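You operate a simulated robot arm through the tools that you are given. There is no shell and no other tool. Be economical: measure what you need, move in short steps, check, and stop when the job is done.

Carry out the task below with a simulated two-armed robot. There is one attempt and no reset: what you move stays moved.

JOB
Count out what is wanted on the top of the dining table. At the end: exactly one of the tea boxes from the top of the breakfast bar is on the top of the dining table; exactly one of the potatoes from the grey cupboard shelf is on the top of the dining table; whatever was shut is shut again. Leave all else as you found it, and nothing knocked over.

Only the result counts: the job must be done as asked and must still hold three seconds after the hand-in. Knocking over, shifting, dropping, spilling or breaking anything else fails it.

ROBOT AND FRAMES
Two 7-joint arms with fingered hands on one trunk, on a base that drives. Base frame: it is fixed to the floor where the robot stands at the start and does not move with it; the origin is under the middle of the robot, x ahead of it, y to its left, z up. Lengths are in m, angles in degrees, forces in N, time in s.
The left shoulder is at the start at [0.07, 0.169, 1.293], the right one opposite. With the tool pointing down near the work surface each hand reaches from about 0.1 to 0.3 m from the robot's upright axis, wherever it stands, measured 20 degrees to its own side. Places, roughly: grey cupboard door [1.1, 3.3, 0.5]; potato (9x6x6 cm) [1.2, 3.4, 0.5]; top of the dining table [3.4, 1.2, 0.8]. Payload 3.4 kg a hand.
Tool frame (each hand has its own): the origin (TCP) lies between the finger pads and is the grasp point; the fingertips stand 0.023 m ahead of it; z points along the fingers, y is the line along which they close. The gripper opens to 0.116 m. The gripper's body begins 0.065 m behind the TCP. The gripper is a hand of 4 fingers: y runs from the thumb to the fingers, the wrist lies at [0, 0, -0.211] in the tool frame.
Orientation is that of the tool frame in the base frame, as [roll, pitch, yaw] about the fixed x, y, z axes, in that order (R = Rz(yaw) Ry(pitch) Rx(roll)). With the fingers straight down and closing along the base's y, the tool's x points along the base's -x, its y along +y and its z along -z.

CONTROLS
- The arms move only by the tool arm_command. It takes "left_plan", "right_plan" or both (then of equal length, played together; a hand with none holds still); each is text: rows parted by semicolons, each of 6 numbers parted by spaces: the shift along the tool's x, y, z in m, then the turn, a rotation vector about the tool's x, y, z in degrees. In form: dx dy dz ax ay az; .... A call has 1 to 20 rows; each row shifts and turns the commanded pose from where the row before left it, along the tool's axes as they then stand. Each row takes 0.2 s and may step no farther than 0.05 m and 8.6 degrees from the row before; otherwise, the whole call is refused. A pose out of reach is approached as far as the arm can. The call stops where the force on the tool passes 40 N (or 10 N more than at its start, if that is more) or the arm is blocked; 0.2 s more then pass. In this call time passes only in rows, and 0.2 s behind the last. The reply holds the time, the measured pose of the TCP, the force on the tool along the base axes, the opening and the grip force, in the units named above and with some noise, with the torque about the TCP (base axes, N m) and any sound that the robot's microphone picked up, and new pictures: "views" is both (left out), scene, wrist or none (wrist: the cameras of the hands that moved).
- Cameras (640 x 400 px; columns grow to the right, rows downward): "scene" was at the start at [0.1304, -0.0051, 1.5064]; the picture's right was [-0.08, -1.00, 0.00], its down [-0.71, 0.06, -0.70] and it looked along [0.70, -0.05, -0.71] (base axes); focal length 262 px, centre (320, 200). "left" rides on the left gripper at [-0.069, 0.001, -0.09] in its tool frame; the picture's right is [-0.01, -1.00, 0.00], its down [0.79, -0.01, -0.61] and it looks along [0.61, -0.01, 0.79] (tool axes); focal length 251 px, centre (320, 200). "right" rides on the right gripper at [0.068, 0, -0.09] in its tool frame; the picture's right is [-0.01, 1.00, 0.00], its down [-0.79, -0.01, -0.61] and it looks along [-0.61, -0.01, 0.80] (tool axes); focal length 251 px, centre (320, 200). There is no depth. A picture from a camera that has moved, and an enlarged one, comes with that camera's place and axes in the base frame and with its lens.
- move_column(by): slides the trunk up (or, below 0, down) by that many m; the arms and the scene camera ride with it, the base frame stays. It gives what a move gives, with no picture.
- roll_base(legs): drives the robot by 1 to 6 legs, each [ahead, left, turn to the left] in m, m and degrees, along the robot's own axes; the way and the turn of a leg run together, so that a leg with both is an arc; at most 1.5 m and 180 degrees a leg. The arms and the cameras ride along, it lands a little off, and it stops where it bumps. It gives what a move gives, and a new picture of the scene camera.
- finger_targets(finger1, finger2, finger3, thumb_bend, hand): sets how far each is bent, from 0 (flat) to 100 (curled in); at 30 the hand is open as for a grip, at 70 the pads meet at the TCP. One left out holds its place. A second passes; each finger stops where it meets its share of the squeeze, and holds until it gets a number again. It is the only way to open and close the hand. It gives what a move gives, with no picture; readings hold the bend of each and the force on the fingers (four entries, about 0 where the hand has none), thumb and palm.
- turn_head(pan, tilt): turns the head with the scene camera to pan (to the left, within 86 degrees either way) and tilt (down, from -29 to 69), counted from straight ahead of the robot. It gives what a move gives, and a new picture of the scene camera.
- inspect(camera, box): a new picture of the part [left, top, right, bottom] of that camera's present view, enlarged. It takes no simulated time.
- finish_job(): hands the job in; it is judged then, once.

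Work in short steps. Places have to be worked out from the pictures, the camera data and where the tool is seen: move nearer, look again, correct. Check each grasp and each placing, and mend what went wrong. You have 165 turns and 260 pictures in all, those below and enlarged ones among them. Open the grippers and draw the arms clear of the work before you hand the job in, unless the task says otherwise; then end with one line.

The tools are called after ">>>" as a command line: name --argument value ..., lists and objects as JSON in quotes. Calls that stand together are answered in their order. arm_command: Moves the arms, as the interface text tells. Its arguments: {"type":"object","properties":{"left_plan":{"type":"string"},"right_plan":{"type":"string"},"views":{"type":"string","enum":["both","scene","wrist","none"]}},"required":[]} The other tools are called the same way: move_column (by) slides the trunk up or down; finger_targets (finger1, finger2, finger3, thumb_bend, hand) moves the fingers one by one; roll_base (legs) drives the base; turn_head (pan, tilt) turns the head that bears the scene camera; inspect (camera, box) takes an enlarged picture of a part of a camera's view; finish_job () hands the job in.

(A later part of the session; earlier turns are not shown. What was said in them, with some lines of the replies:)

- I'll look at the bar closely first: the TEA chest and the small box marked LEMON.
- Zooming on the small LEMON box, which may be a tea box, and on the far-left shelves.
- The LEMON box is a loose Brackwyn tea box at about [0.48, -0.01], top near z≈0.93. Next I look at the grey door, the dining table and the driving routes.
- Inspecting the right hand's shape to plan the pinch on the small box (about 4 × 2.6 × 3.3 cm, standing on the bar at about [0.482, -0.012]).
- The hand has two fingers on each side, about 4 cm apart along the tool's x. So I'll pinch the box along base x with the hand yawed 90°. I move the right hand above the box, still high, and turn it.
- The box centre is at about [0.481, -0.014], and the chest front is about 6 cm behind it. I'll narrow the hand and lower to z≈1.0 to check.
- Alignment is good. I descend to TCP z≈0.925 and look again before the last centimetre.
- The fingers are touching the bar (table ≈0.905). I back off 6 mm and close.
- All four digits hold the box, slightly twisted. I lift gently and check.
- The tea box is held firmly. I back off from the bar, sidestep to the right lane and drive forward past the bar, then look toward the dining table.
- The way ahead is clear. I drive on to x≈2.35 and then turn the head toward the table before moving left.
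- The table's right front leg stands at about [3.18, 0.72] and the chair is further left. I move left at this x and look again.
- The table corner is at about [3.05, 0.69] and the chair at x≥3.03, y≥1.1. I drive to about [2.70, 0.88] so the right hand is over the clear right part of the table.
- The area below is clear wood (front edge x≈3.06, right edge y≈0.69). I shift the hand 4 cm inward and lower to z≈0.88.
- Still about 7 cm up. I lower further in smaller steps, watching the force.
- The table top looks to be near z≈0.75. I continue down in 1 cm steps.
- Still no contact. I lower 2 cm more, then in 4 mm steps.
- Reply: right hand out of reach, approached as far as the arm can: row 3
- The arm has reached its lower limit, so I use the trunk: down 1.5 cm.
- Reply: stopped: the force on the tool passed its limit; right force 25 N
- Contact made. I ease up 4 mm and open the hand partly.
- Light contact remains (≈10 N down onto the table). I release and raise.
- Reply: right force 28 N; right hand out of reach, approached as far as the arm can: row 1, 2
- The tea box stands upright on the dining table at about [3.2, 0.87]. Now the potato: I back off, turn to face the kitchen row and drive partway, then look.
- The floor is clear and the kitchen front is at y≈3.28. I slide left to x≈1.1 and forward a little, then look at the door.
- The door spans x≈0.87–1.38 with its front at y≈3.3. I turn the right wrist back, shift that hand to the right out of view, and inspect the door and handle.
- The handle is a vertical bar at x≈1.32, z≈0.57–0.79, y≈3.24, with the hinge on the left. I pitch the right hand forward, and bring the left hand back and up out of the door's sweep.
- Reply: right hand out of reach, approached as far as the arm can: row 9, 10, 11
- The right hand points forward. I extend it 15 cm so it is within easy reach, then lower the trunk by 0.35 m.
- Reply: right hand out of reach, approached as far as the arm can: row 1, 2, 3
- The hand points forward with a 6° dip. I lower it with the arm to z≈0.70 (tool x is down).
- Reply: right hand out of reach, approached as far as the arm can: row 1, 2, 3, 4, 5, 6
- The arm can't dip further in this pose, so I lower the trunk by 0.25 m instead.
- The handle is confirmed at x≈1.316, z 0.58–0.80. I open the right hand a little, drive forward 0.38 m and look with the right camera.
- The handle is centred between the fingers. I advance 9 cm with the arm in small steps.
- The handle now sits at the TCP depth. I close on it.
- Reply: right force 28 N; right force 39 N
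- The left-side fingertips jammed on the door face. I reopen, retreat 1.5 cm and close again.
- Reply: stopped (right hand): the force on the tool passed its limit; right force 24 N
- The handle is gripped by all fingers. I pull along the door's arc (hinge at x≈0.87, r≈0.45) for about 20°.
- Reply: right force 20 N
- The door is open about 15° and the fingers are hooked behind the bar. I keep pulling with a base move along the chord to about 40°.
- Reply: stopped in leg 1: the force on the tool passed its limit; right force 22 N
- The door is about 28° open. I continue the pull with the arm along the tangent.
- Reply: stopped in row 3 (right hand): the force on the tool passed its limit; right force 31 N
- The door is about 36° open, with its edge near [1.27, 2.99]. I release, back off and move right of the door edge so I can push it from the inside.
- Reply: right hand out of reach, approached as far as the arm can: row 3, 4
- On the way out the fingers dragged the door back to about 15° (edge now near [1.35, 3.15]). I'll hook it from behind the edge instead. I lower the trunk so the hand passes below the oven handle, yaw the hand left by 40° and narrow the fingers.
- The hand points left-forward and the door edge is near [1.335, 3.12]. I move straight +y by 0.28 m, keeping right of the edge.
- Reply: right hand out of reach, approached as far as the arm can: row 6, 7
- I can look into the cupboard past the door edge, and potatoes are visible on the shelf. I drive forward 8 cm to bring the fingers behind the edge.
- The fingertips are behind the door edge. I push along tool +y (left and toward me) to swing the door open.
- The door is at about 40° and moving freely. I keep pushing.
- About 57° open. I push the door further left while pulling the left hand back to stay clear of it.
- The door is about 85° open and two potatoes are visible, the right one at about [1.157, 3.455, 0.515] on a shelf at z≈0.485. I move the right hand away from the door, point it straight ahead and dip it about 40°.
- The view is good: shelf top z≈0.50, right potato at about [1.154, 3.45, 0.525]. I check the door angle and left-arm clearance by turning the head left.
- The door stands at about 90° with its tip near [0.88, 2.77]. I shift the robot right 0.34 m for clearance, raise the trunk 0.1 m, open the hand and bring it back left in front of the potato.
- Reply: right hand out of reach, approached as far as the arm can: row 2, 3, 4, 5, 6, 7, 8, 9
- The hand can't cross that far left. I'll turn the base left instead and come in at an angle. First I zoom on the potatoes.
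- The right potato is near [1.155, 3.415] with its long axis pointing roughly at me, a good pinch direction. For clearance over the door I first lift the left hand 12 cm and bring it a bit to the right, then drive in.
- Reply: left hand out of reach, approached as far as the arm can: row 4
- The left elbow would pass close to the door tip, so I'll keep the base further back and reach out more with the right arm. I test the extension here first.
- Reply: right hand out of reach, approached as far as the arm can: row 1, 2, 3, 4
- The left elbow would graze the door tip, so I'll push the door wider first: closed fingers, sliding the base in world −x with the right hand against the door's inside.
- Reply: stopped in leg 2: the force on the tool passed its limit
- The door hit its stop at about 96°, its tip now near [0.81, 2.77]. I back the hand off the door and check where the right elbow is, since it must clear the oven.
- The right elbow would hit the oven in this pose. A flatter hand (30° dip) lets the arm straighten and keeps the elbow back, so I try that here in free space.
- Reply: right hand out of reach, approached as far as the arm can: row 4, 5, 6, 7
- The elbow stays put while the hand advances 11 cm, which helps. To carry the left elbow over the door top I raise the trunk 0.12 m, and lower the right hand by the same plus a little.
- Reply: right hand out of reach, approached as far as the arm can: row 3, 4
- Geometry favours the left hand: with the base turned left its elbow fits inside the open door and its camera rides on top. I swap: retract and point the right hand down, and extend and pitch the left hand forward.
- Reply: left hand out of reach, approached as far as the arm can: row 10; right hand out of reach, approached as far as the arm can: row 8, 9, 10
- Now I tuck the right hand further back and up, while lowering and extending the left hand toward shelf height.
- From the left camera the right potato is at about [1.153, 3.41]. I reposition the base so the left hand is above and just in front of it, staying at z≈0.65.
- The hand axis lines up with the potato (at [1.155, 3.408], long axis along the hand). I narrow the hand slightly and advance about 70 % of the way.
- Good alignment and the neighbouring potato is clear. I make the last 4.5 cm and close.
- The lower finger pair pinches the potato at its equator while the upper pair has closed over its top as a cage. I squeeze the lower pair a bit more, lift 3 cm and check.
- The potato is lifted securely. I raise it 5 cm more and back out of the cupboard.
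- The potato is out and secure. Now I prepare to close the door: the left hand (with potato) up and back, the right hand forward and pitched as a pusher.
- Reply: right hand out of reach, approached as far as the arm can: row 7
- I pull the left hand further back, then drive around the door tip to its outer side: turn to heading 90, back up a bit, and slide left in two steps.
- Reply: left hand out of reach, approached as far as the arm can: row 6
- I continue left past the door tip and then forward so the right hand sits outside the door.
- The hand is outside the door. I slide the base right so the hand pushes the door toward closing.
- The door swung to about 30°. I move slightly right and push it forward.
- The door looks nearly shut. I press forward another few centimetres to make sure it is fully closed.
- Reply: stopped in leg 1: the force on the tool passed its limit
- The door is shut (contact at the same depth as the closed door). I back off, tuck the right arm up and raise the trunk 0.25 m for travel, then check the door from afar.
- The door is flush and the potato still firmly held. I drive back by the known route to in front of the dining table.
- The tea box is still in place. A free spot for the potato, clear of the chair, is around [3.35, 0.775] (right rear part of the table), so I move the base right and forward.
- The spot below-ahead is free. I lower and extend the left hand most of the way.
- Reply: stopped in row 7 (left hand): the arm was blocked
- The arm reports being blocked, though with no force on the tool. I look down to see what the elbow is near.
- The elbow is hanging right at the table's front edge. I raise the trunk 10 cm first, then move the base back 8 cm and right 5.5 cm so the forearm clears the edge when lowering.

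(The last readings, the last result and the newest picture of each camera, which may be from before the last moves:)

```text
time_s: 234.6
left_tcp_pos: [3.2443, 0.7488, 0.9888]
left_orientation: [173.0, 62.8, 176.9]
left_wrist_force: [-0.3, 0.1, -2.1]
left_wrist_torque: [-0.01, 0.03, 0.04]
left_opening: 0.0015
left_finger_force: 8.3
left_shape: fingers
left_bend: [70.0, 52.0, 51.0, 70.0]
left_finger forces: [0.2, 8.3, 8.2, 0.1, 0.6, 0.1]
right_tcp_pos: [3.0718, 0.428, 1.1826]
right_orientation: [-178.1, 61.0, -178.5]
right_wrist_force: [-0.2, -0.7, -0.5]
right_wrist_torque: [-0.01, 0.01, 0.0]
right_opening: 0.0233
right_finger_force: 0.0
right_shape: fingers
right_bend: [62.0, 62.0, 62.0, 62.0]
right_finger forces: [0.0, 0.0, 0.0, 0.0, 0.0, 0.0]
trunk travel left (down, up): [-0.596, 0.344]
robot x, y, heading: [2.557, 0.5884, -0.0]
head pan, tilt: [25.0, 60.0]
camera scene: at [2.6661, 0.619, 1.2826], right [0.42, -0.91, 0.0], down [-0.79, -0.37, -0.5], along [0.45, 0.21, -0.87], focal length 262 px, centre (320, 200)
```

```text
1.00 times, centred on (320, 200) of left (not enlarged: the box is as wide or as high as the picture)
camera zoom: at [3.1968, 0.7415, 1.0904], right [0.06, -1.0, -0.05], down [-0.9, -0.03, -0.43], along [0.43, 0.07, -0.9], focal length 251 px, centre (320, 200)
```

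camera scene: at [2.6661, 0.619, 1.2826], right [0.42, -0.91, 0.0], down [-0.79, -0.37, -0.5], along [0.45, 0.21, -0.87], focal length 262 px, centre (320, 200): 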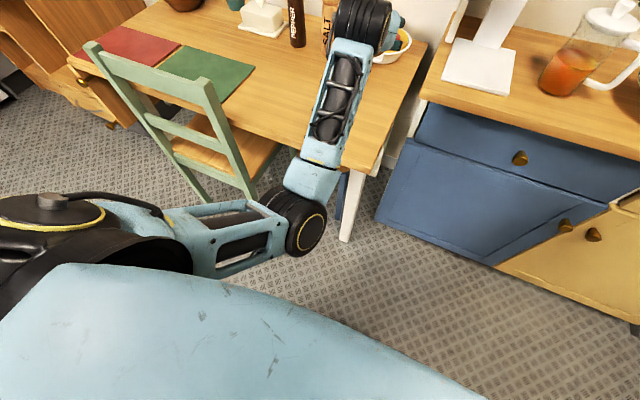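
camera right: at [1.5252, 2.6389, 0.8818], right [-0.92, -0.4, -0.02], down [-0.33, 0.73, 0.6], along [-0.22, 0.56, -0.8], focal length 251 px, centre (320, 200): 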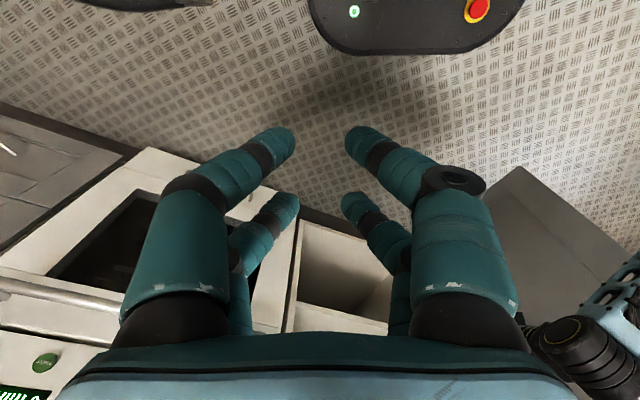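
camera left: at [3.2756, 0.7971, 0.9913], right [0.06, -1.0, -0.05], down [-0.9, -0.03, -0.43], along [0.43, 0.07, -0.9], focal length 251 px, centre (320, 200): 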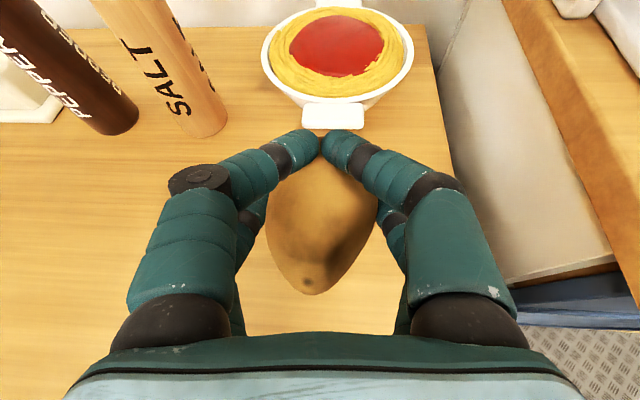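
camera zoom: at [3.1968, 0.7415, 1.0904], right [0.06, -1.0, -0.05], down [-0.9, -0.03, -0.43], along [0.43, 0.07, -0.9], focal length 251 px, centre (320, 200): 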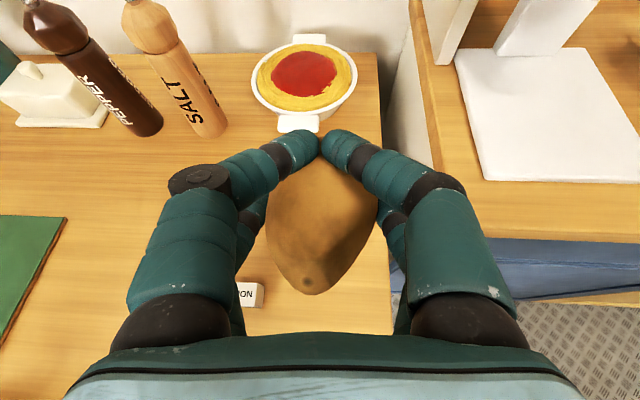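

The tea box is untouched and the table edge is clear. I lower with the trunk in steps, starting with 12 cm.

>>> move_column --by -0.12

>>> turn_head --pan 40 --tilt 55

>>> inspect --camera "left" --box '[0, 0, 640, 400]'

```text
time_s: 236.1
left_tcp_pos: [3.2444, 0.7501, 0.8693]
left_orientation: [172.8, 62.8, 176.9]
left_wrist_force: [-0.3, 0.0, -1.5]
left_wrist_torque: [0.04, 0.04, 0.04]
left_opening: 0.0018
left_finger_force: 8.5
left_shape: fingers
left_bend: [70.0, 52.0, 51.0, 70.0]
left_finger forces: [0.1, 8.2, 8.2, 0.0, 0.5, 0.1]
right_tcp_pos: [3.0713, 0.4267, 1.0631]
right_orientation: [-178.1, 61.0, -178.5]
right_wrist_force: [0.0, 0.1, -0.1]
right_wrist_torque: [-0.01, 0.01, -0.02]
right_opening: 0.0234
right_finger_force: 0.0
right_shape: fingers
right_bend: [62.0, 62.0, 62.0, 62.0]
right_finger forces: [0.0, 0.1, 0.0, 0.1, 0.1, 0.0]
trunk travel left (down, up): [-0.476, 0.464]
robot x, y, heading: [2.5577, 0.5946, 0.1]
head pan, tilt: [25.0, 60.0]
```

```text
time_s: 236.9
left_tcp_pos: [3.2448, 0.7507, 0.8679]
left_orientation: [172.8, 62.7, 176.8]
left_wrist_force: [-0.4, -0.2, -0.9]
left_wrist_torque: [0.02, 0.01, -0.02]
left_opening: 0.0016
left_finger_force: 8.5
left_shape: fingers
left_bend: [70.0, 52.0, 51.0, 70.0]
left_finger forces: [0.2, 8.3, 8.2, 0.1, 0.6, 0.1]
right_tcp_pos: [3.0717, 0.428, 1.0637]
right_orientation: [-178.3, 61.0, -178.7]
right_wrist_force: [0.5, 0.3, 0.7]
right_wrist_torque: [-0.02, 0.03, 0.02]
right_opening: 0.0233
right_finger_force: 0.1
right_shape: fingers
right_bend: [62.0, 62.0, 62.0, 62.0]
right_finger forces: [0.1, 0.1, 0.1, 0.0, 0.0, 0.0]
trunk travel left (down, up): [-0.476, 0.464]
robot x, y, heading: [2.5572, 0.5891, -0.1]
head pan, tilt: [40.0, 55.0]
camera scene: at [2.661, 0.6372, 1.1686], right [0.64, -0.77, 0.0], down [-0.63, -0.53, -0.57], along [0.44, 0.37, -0.82], focal length 262 px, centre (320, 200)
```

scene: 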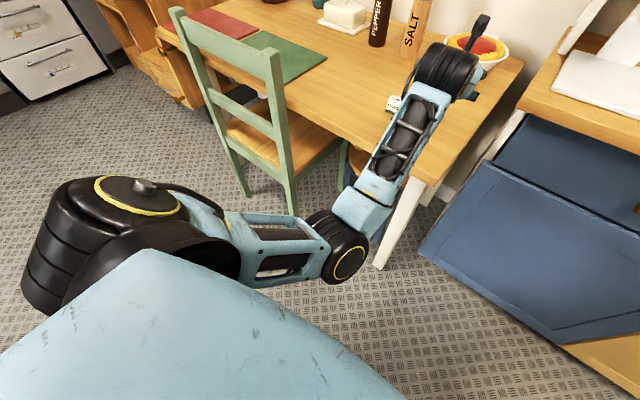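

```text
1.00 times, centred on (320, 200) of left (not enlarged: the box is as wide or as high as the picture)
camera zoom: at [3.197, 0.7424, 0.9702], right [0.06, -1.0, -0.05], down [-0.9, -0.03, -0.43], along [0.43, 0.07, -0.9], focal length 251 px, centre (320, 200)
```

zoom: 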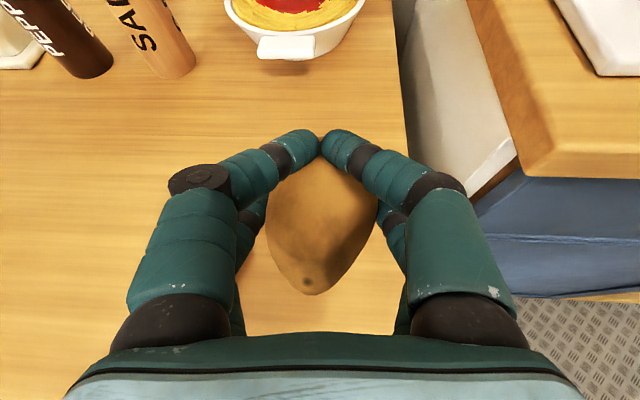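

Everything is clear, with the tea box to the left of the hand. I lower 5.5 cm more, then slowly to contact.

>>> move_column --by -0.055

>>> move_column --by -0.008

>>> inspect --camera "left" --box '[0, 0, 640, 400]'

>>> inspect --camera "scene" --box '[300, 30, 540, 180]'

```text
time_s: 237.8
left_tcp_pos: [3.2445, 0.7495, 0.8138]
left_orientation: [172.7, 62.8, 176.8]
left_wrist_force: [0.0, 0.1, -1.7]
left_wrist_torque: [-0.04, 0.09, 0.0]
left_opening: 0.0015
left_finger_force: 8.5
left_shape: fingers
left_bend: [70.0, 52.0, 51.0, 70.0]
left_finger forces: [0.1, 8.2, 8.2, 0.0, 0.6, 0.0]
right_tcp_pos: [3.0716, 0.4288, 1.0077]
right_orientation: [-178.1, 61.0, -178.5]
right_wrist_force: [-0.1, -0.2, 0.0]
right_wrist_torque: [0.01, 0.0, 0.01]
right_opening: 0.0233
right_finger_force: 0.2
right_shape: fingers
right_bend: [62.0, 62.0, 62.0, 62.0]
right_finger forces: [0.0, 0.0, 0.1, 0.0, 0.0, 0.0]
trunk travel left (down, up): [-0.421, 0.519]
robot x, y, heading: [2.5565, 0.588, 0.1]
head pan, tilt: [40.0, 55.0]
```

```text
time_s: 238.4
left_tcp_pos: [3.2442, 0.7506, 0.8061]
left_orientation: [172.7, 62.8, 176.7]
left_wrist_force: [-0.2, 0.9, -1.8]
left_wrist_torque: [-0.02, -0.01, -0.01]
left_opening: 0.0012
left_finger_force: 8.5
left_shape: fingers
left_bend: [70.0, 52.0, 51.0, 70.0]
left_finger forces: [0.1, 8.2, 8.2, 0.0, 0.5, 0.1]
right_tcp_pos: [3.07, 0.4263, 1.0003]
right_orientation: [-178.2, 60.9, -178.5]
right_wrist_force: [-0.6, 0.3, 0.0]
right_wrist_torque: [0.02, 0.0, -0.01]
right_opening: 0.0234
right_finger_force: 0.0
right_shape: fingers
right_bend: [62.0, 62.0, 62.0, 62.0]
right_finger forces: [0.0, 0.0, 0.1, 0.0, 0.0, 0.0]
trunk travel left (down, up): [-0.413, 0.527]
robot x, y, heading: [2.5582, 0.5886, 0.1]
head pan, tilt: [40.0, 55.0]
```

```text
1.00 times, centred on (320, 200) of left (not enlarged: the box is as wide or as high as the picture)
camera zoom: at [3.1967, 0.7425, 0.9074], right [0.06, -1.0, -0.05], down [-0.9, -0.03, -0.43], along [0.43, 0.07, -0.9], focal length 251 px, centre (320, 200)
```

zoom: 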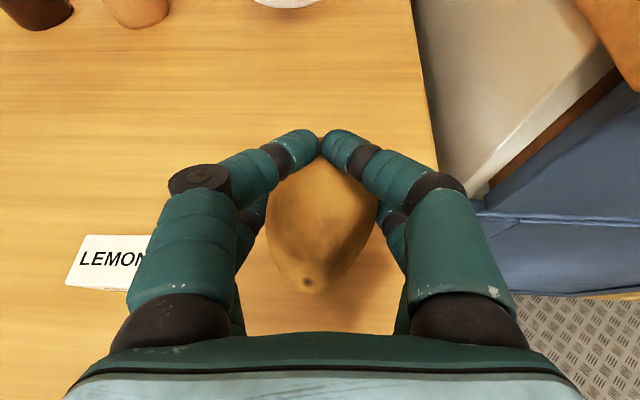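

```text
2.67 times, centred on (420, 105) of scene
camera zoom: at [2.6608, 0.6373, 1.1057], right [0.64, -0.77, 0.0], down [-0.63, -0.53, -0.57], along [0.44, 0.37, -0.82], focal length 700 px, centre (53, 453)
```

zoom: 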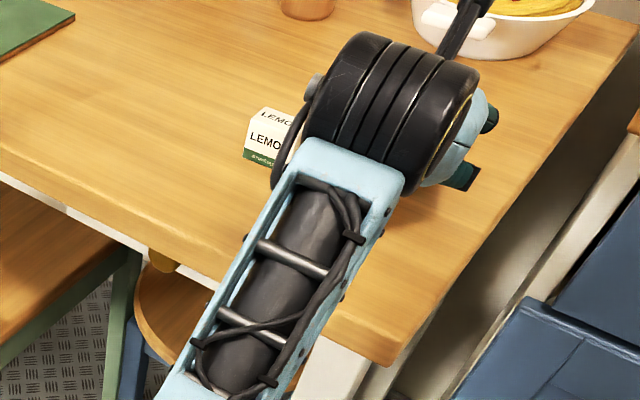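

About 6 mm remains. I lower 7 mm more, checking the force.

>>> move_column --by -0.006

```text
time_s: 239.0
left_tcp_pos: [3.2448, 0.7503, 0.7986]
left_orientation: [172.8, 62.8, 176.8]
left_wrist_force: [0.3, 0.6, -1.8]
left_wrist_torque: [0.02, 0.0, 0.01]
left_opening: 0.0018
left_finger_force: 8.7
left_shape: fingers
left_bend: [70.0, 52.0, 51.0, 70.0]
left_finger forces: [0.1, 8.2, 8.2, 0.0, 0.5, 0.0]
right_tcp_pos: [3.0717, 0.4275, 0.9943]
right_orientation: [-178.2, 61.1, -178.5]
right_wrist_force: [0.1, -0.5, 0.2]
right_wrist_torque: [-0.02, 0.03, -0.02]
right_opening: 0.0233
right_finger_force: 0.0
right_shape: fingers
right_bend: [62.0, 62.0, 62.0, 62.0]
right_finger forces: [0.0, 0.1, 0.0, 0.0, 0.1, 0.1]
trunk travel left (down, up): [-0.407, 0.533]
robot x, y, heading: [2.5566, 0.59, -0.2]
head pan, tilt: [40.0, 55.0]
```

>>> move_column --by -0.004

```text
time_s: 239.5
left_tcp_pos: [3.2445, 0.7497, 0.7982]
left_orientation: [172.8, 63.0, 176.9]
left_wrist_force: [1.3, -0.2, 6.2]
left_wrist_torque: [-0.1, -0.13, 0.04]
left_opening: 0.0016
left_finger_force: 8.9
left_shape: fingers
left_bend: [70.0, 52.0, 51.0, 70.0]
left_finger forces: [0.7, 8.4, 7.6, 0.0, 2.1, 0.1]
right_tcp_pos: [3.0706, 0.428, 0.9904]
right_orientation: [-178.2, 61.1, -178.6]
right_wrist_force: [-0.1, -0.6, 0.1]
right_wrist_torque: [-0.01, 0.0, 0.02]
right_opening: 0.0238
right_finger_force: 0.0
right_shape: fingers
right_bend: [62.0, 62.0, 62.0, 62.0]
right_finger forces: [0.1, 0.0, 0.0, 0.0, 0.0, 0.1]
trunk travel left (down, up): [-0.403, 0.537]
robot x, y, heading: [2.5545, 0.5902, 0.1]
head pan, tilt: [40.0, 55.0]
```

The potato touches the table (upward force 6 N). I open all fingers moderately.

>>> finger_targets --hand "left" --finger1 44 --finger2 44 --finger3 44 --thumb_bend 44

>>> inspect --camera "left" --box '[0, 0, 640, 400]'

```text
time_s: 240.5
left_tcp_pos: [3.2447, 0.75, 0.7955]
left_orientation: [172.8, 62.9, 176.7]
left_wrist_force: [0.2, -0.6, 1.0]
left_wrist_torque: [-0.03, 0.02, 0.02]
left_opening: 0.0753
left_finger_force: 0.1
left_shape: fingers
left_bend: [44.0, 44.0, 44.0, 44.0]
left_finger forces: [0.1, 0.0, 0.0, 0.1, 0.0, 0.0]
right_tcp_pos: [3.0704, 0.4267, 0.9897]
right_orientation: [-178.3, 61.0, -178.7]
right_wrist_force: [0.8, 0.0, 0.0]
right_wrist_torque: [-0.04, -0.04, -0.04]
right_opening: 0.0233
right_finger_force: 0.1
right_shape: fingers
right_bend: [62.0, 62.0, 62.0, 62.0]
right_finger forces: [0.1, 0.0, 0.1, 0.0, 0.0, 0.1]
trunk travel left (down, up): [-0.403, 0.537]
robot x, y, heading: [2.5549, 0.5879, -0.1]
head pan, tilt: [40.0, 55.0]
```

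```text
1.00 times, centred on (320, 200) of left (not enlarged: the box is as wide or as high as the picture)
camera zoom: at [3.1966, 0.7424, 0.8975], right [0.06, -1.0, -0.05], down [-0.9, -0.03, -0.43], along [0.43, 0.07, -0.9], focal length 251 px, centre (320, 200)
```

zoom: 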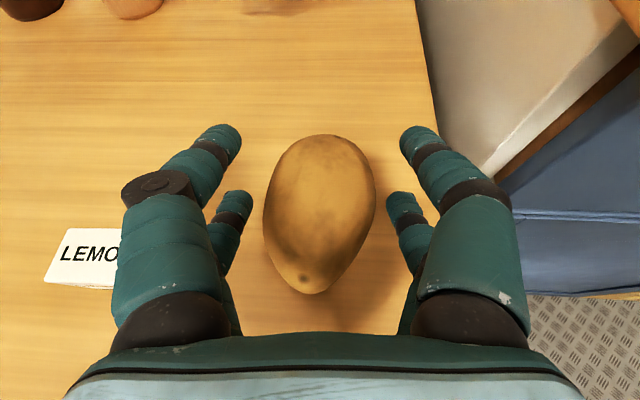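

Released cleanly, with gaps on both sides. I raise straight up with the trunk.

>>> move_column --by 0.2

>>> roll_base --legs '[[-0.35, 0, 0]]'

>>> turn_head --pan 8 --tilt 28

>>> inspect --camera "left" --box '[0, 0, 640, 400]'

```text
time_s: 242.7
left_tcp_pos: [3.2457, 0.7495, 0.9951]
left_orientation: [172.8, 62.8, 176.8]
left_wrist_force: [-0.1, -0.5, 1.1]
left_wrist_torque: [0.0, -0.01, 0.01]
left_opening: 0.0756
left_finger_force: 0.2
left_shape: fingers
left_bend: [44.0, 44.0, 44.0, 44.0]
left_finger forces: [0.0, 0.0, 0.0, 0.0, 0.0, 0.0]
right_tcp_pos: [3.0718, 0.4281, 1.1905]
right_orientation: [-178.2, 61.0, -178.7]
right_wrist_force: [0.6, 0.3, 0.3]
right_wrist_torque: [0.0, 0.0, 0.01]
right_opening: 0.0232
right_finger_force: 0.1
right_shape: fingers
right_bend: [62.0, 62.0, 62.0, 62.0]
right_finger forces: [0.1, 0.0, 0.0, 0.0, 0.0, 0.2]
trunk travel left (down, up): [-0.603, 0.337]
robot x, y, heading: [2.5573, 0.5916, 0.0]
head pan, tilt: [40.0, 55.0]
```

```text
time_s: 244.9
left_tcp_pos: [2.8927, 0.7551, 0.997]
left_orientation: [172.9, 62.9, 177.5]
left_wrist_force: [-0.1, -0.3, -0.2]
left_wrist_torque: [-0.02, 0.0, -0.02]
left_opening: 0.0752
left_finger_force: 0.1
left_shape: fingers
left_bend: [44.0, 44.0, 44.0, 44.0]
left_finger forces: [0.1, 0.0, 0.0, 0.0, 0.1, 0.0]
right_tcp_pos: [2.7235, 0.4311, 1.1897]
right_orientation: [-178.2, 61.0, -177.9]
right_wrist_force: [-0.3, 0.6, -0.6]
right_wrist_torque: [0.01, 0.04, -0.01]
right_opening: 0.0236
right_finger_force: 0.1
right_shape: fingers
right_bend: [62.0, 62.0, 62.0, 62.0]
right_finger forces: [0.1, 0.0, 0.0, 0.0, 0.0, 0.0]
trunk travel left (down, up): [-0.603, 0.337]
robot x, y, heading: [2.2019, 0.5868, 0.7]
head pan, tilt: [40.0, 55.0]
camera scene: at [2.3097, 0.6366, 1.2957], right [0.65, -0.76, 0.0], down [-0.62, -0.53, -0.57], along [0.44, 0.37, -0.82], focal length 262 px, centre (320, 200)
```

scene: 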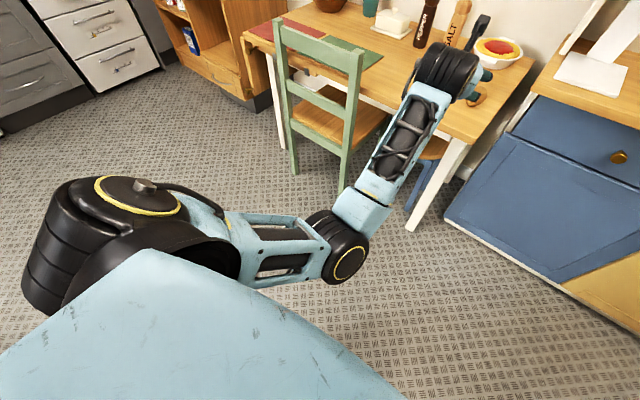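

```text
time_s: 245.9
left_tcp_pos: [2.8915, 0.7561, 0.9958]
left_orientation: [172.6, 62.8, 177.4]
left_wrist_force: [-0.2, -1.1, -0.1]
left_wrist_torque: [0.0, 0.02, 0.01]
left_opening: 0.0756
left_finger_force: 0.0
left_shape: fingers
left_bend: [44.0, 44.0, 44.0, 44.0]
left_finger forces: [0.1, 0.0, 0.1, 0.1, 0.0, 0.0]
right_tcp_pos: [2.7235, 0.4322, 1.1893]
right_orientation: [-178.2, 61.0, -177.9]
right_wrist_force: [0.1, 0.2, -0.4]
right_wrist_torque: [0.0, 0.0, 0.01]
right_opening: 0.0234
right_finger_force: 0.1
right_shape: fingers
right_bend: [62.0, 62.0, 62.0, 62.0]
right_finger forces: [0.1, 0.1, 0.1, 0.1, 0.0, 0.0]
trunk travel left (down, up): [-0.603, 0.337]
robot x, y, heading: [2.2066, 0.5894, 1.0]
head pan, tilt: [8.0, 28.0]
camera scene: at [2.3452, 0.6034, 1.3348], right [0.15, -0.99, 0.0], down [-0.47, -0.07, -0.88], along [0.87, 0.13, -0.47], focal length 262 px, centre (320, 200)
```

scene: 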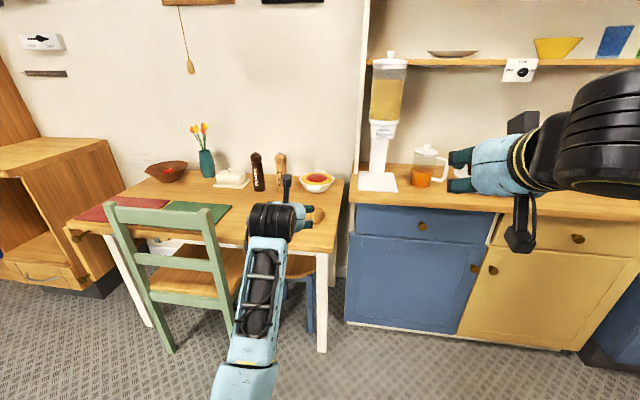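

```text
1.00 times, centred on (320, 200) of left (not enlarged: the box is as wide or as high as the picture)
camera zoom: at [2.8446, 0.7482, 1.0976], right [0.07, -1.0, -0.05], down [-0.9, -0.04, -0.43], along [0.43, 0.08, -0.9], focal length 251 px, centre (320, 200)
```

zoom: 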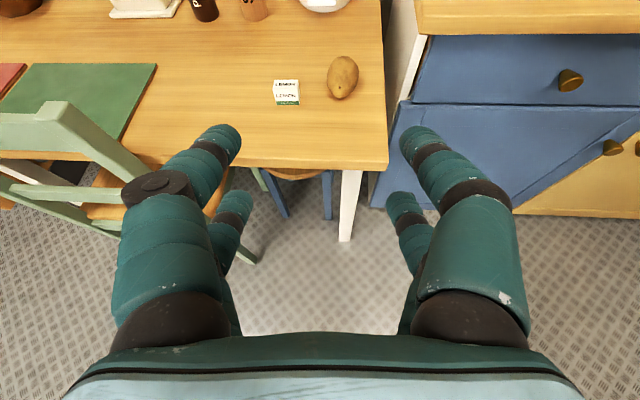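

The tea box and potato both rest on the dining table and nothing else is disturbed. I open both hands and hand in.

>>> finger_targets --hand "right" --finger1 30 --finger2 30 --finger3 30 --thumb_bend 30

>>> finger_targets --hand "left" --finger1 30 --finger2 30 --finger3 30 --thumb_bend 30

>>> turn_head --pan 75 --tilt 15

```text
time_s: 246.9
left_tcp_pos: [2.8922, 0.7558, 0.9971]
left_orientation: [172.7, 62.8, 177.4]
left_wrist_force: [0.1, -1.1, 0.0]
left_wrist_torque: [0.04, -0.01, -0.01]
left_opening: 0.0757
left_finger_force: 0.0
left_shape: fingers
left_bend: [44.0, 44.0, 44.0, 44.0]
left_finger forces: [0.0, 0.0, 0.0, 0.1, 0.0, 0.0]
right_tcp_pos: [2.7234, 0.4306, 1.1912]
right_orientation: [-178.1, 61.0, -177.8]
right_wrist_force: [-0.3, 0.0, -1.0]
right_wrist_torque: [-0.05, 0.0, -0.03]
right_opening: 0.1162
right_finger_force: 0.0
right_shape: fingers
right_bend: [30.0, 30.0, 30.0, 30.0]
right_finger forces: [0.1, 0.0, 0.0, 0.1, 0.0, 0.1]
trunk travel left (down, up): [-0.603, 0.337]
robot x, y, heading: [2.206, 0.5858, 0.7]
head pan, tilt: [8.0, 28.0]
```

```text
time_s: 247.9
left_tcp_pos: [2.8925, 0.7564, 0.9958]
left_orientation: [172.6, 62.8, 177.5]
left_wrist_force: [0.7, -0.4, 0.6]
left_wrist_torque: [-0.01, -0.01, -0.01]
left_opening: 0.1163
left_finger_force: 0.0
left_shape: fingers
left_bend: [30.0, 30.0, 30.0, 30.0]
left_finger forces: [0.0, 0.0, 0.1, 0.0, 0.1, 0.1]
right_tcp_pos: [2.7232, 0.4309, 1.1908]
right_orientation: [-178.2, 61.0, -177.9]
right_wrist_force: [-0.3, -0.6, -0.8]
right_wrist_torque: [0.0, -0.03, -0.01]
right_opening: 0.1166
right_finger_force: 0.0
right_shape: fingers
right_bend: [30.0, 30.0, 30.0, 30.0]
right_finger forces: [0.0, 0.1, 0.0, 0.1, 0.0, 0.0]
trunk travel left (down, up): [-0.603, 0.337]
robot x, y, heading: [2.2045, 0.5864, 0.6]
head pan, tilt: [8.0, 28.0]
```

```text
time_s: 249.3
left_tcp_pos: [2.8926, 0.7566, 0.9953]
left_orientation: [172.7, 62.8, 177.3]
left_wrist_force: [0.0, 0.1, 0.6]
left_wrist_torque: [-0.03, -0.02, 0.03]
left_opening: 0.1166
left_finger_force: 0.1
left_shape: fingers
left_bend: [30.0, 30.0, 30.0, 30.0]
left_finger forces: [0.0, 0.1, 0.1, 0.0, 0.0, 0.0]
right_tcp_pos: [2.7231, 0.4311, 1.1893]
right_orientation: [-178.2, 61.1, -177.9]
right_wrist_force: [-0.1, 0.3, 0.1]
right_wrist_torque: [-0.01, 0.04, -0.01]
right_opening: 0.1165
right_finger_force: 0.0
right_shape: fingers
right_bend: [30.0, 30.0, 30.0, 30.0]
right_finger forces: [0.1, 0.0, 0.0, 0.0, 0.0, 0.0]
trunk travel left (down, up): [-0.603, 0.337]
robot x, y, heading: [2.2067, 0.5877, 0.5]
head pan, tilt: [75.0, 15.0]
camera scene: at [2.2782, 0.6802, 1.3559], right [0.97, -0.25, 0.0], down [-0.06, -0.25, -0.97], along [0.24, 0.94, -0.26], focal length 262 px, centre (320, 200)
```

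scene: 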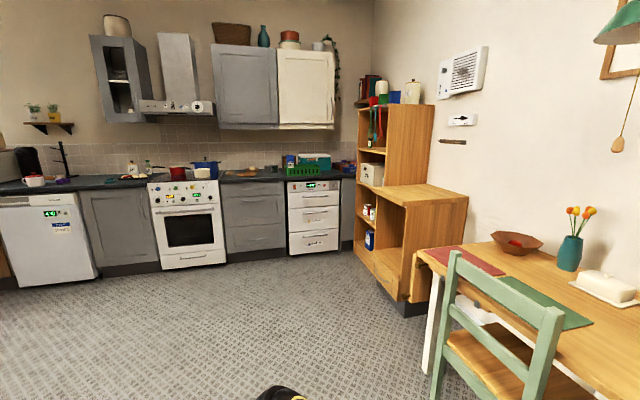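

The grey cupboard door is shut and flush, both hands are open, and the arms are clear. I hand the job in.

>>> finish_job

```text
The job is handed in.
```

I handed the job in with one tea box (the loose LEMON box) and one potato on the dining table. The grey cupboard door is shut again, both hands are open and the arms are clear of the table; I saw nothing else moved or knocked over.
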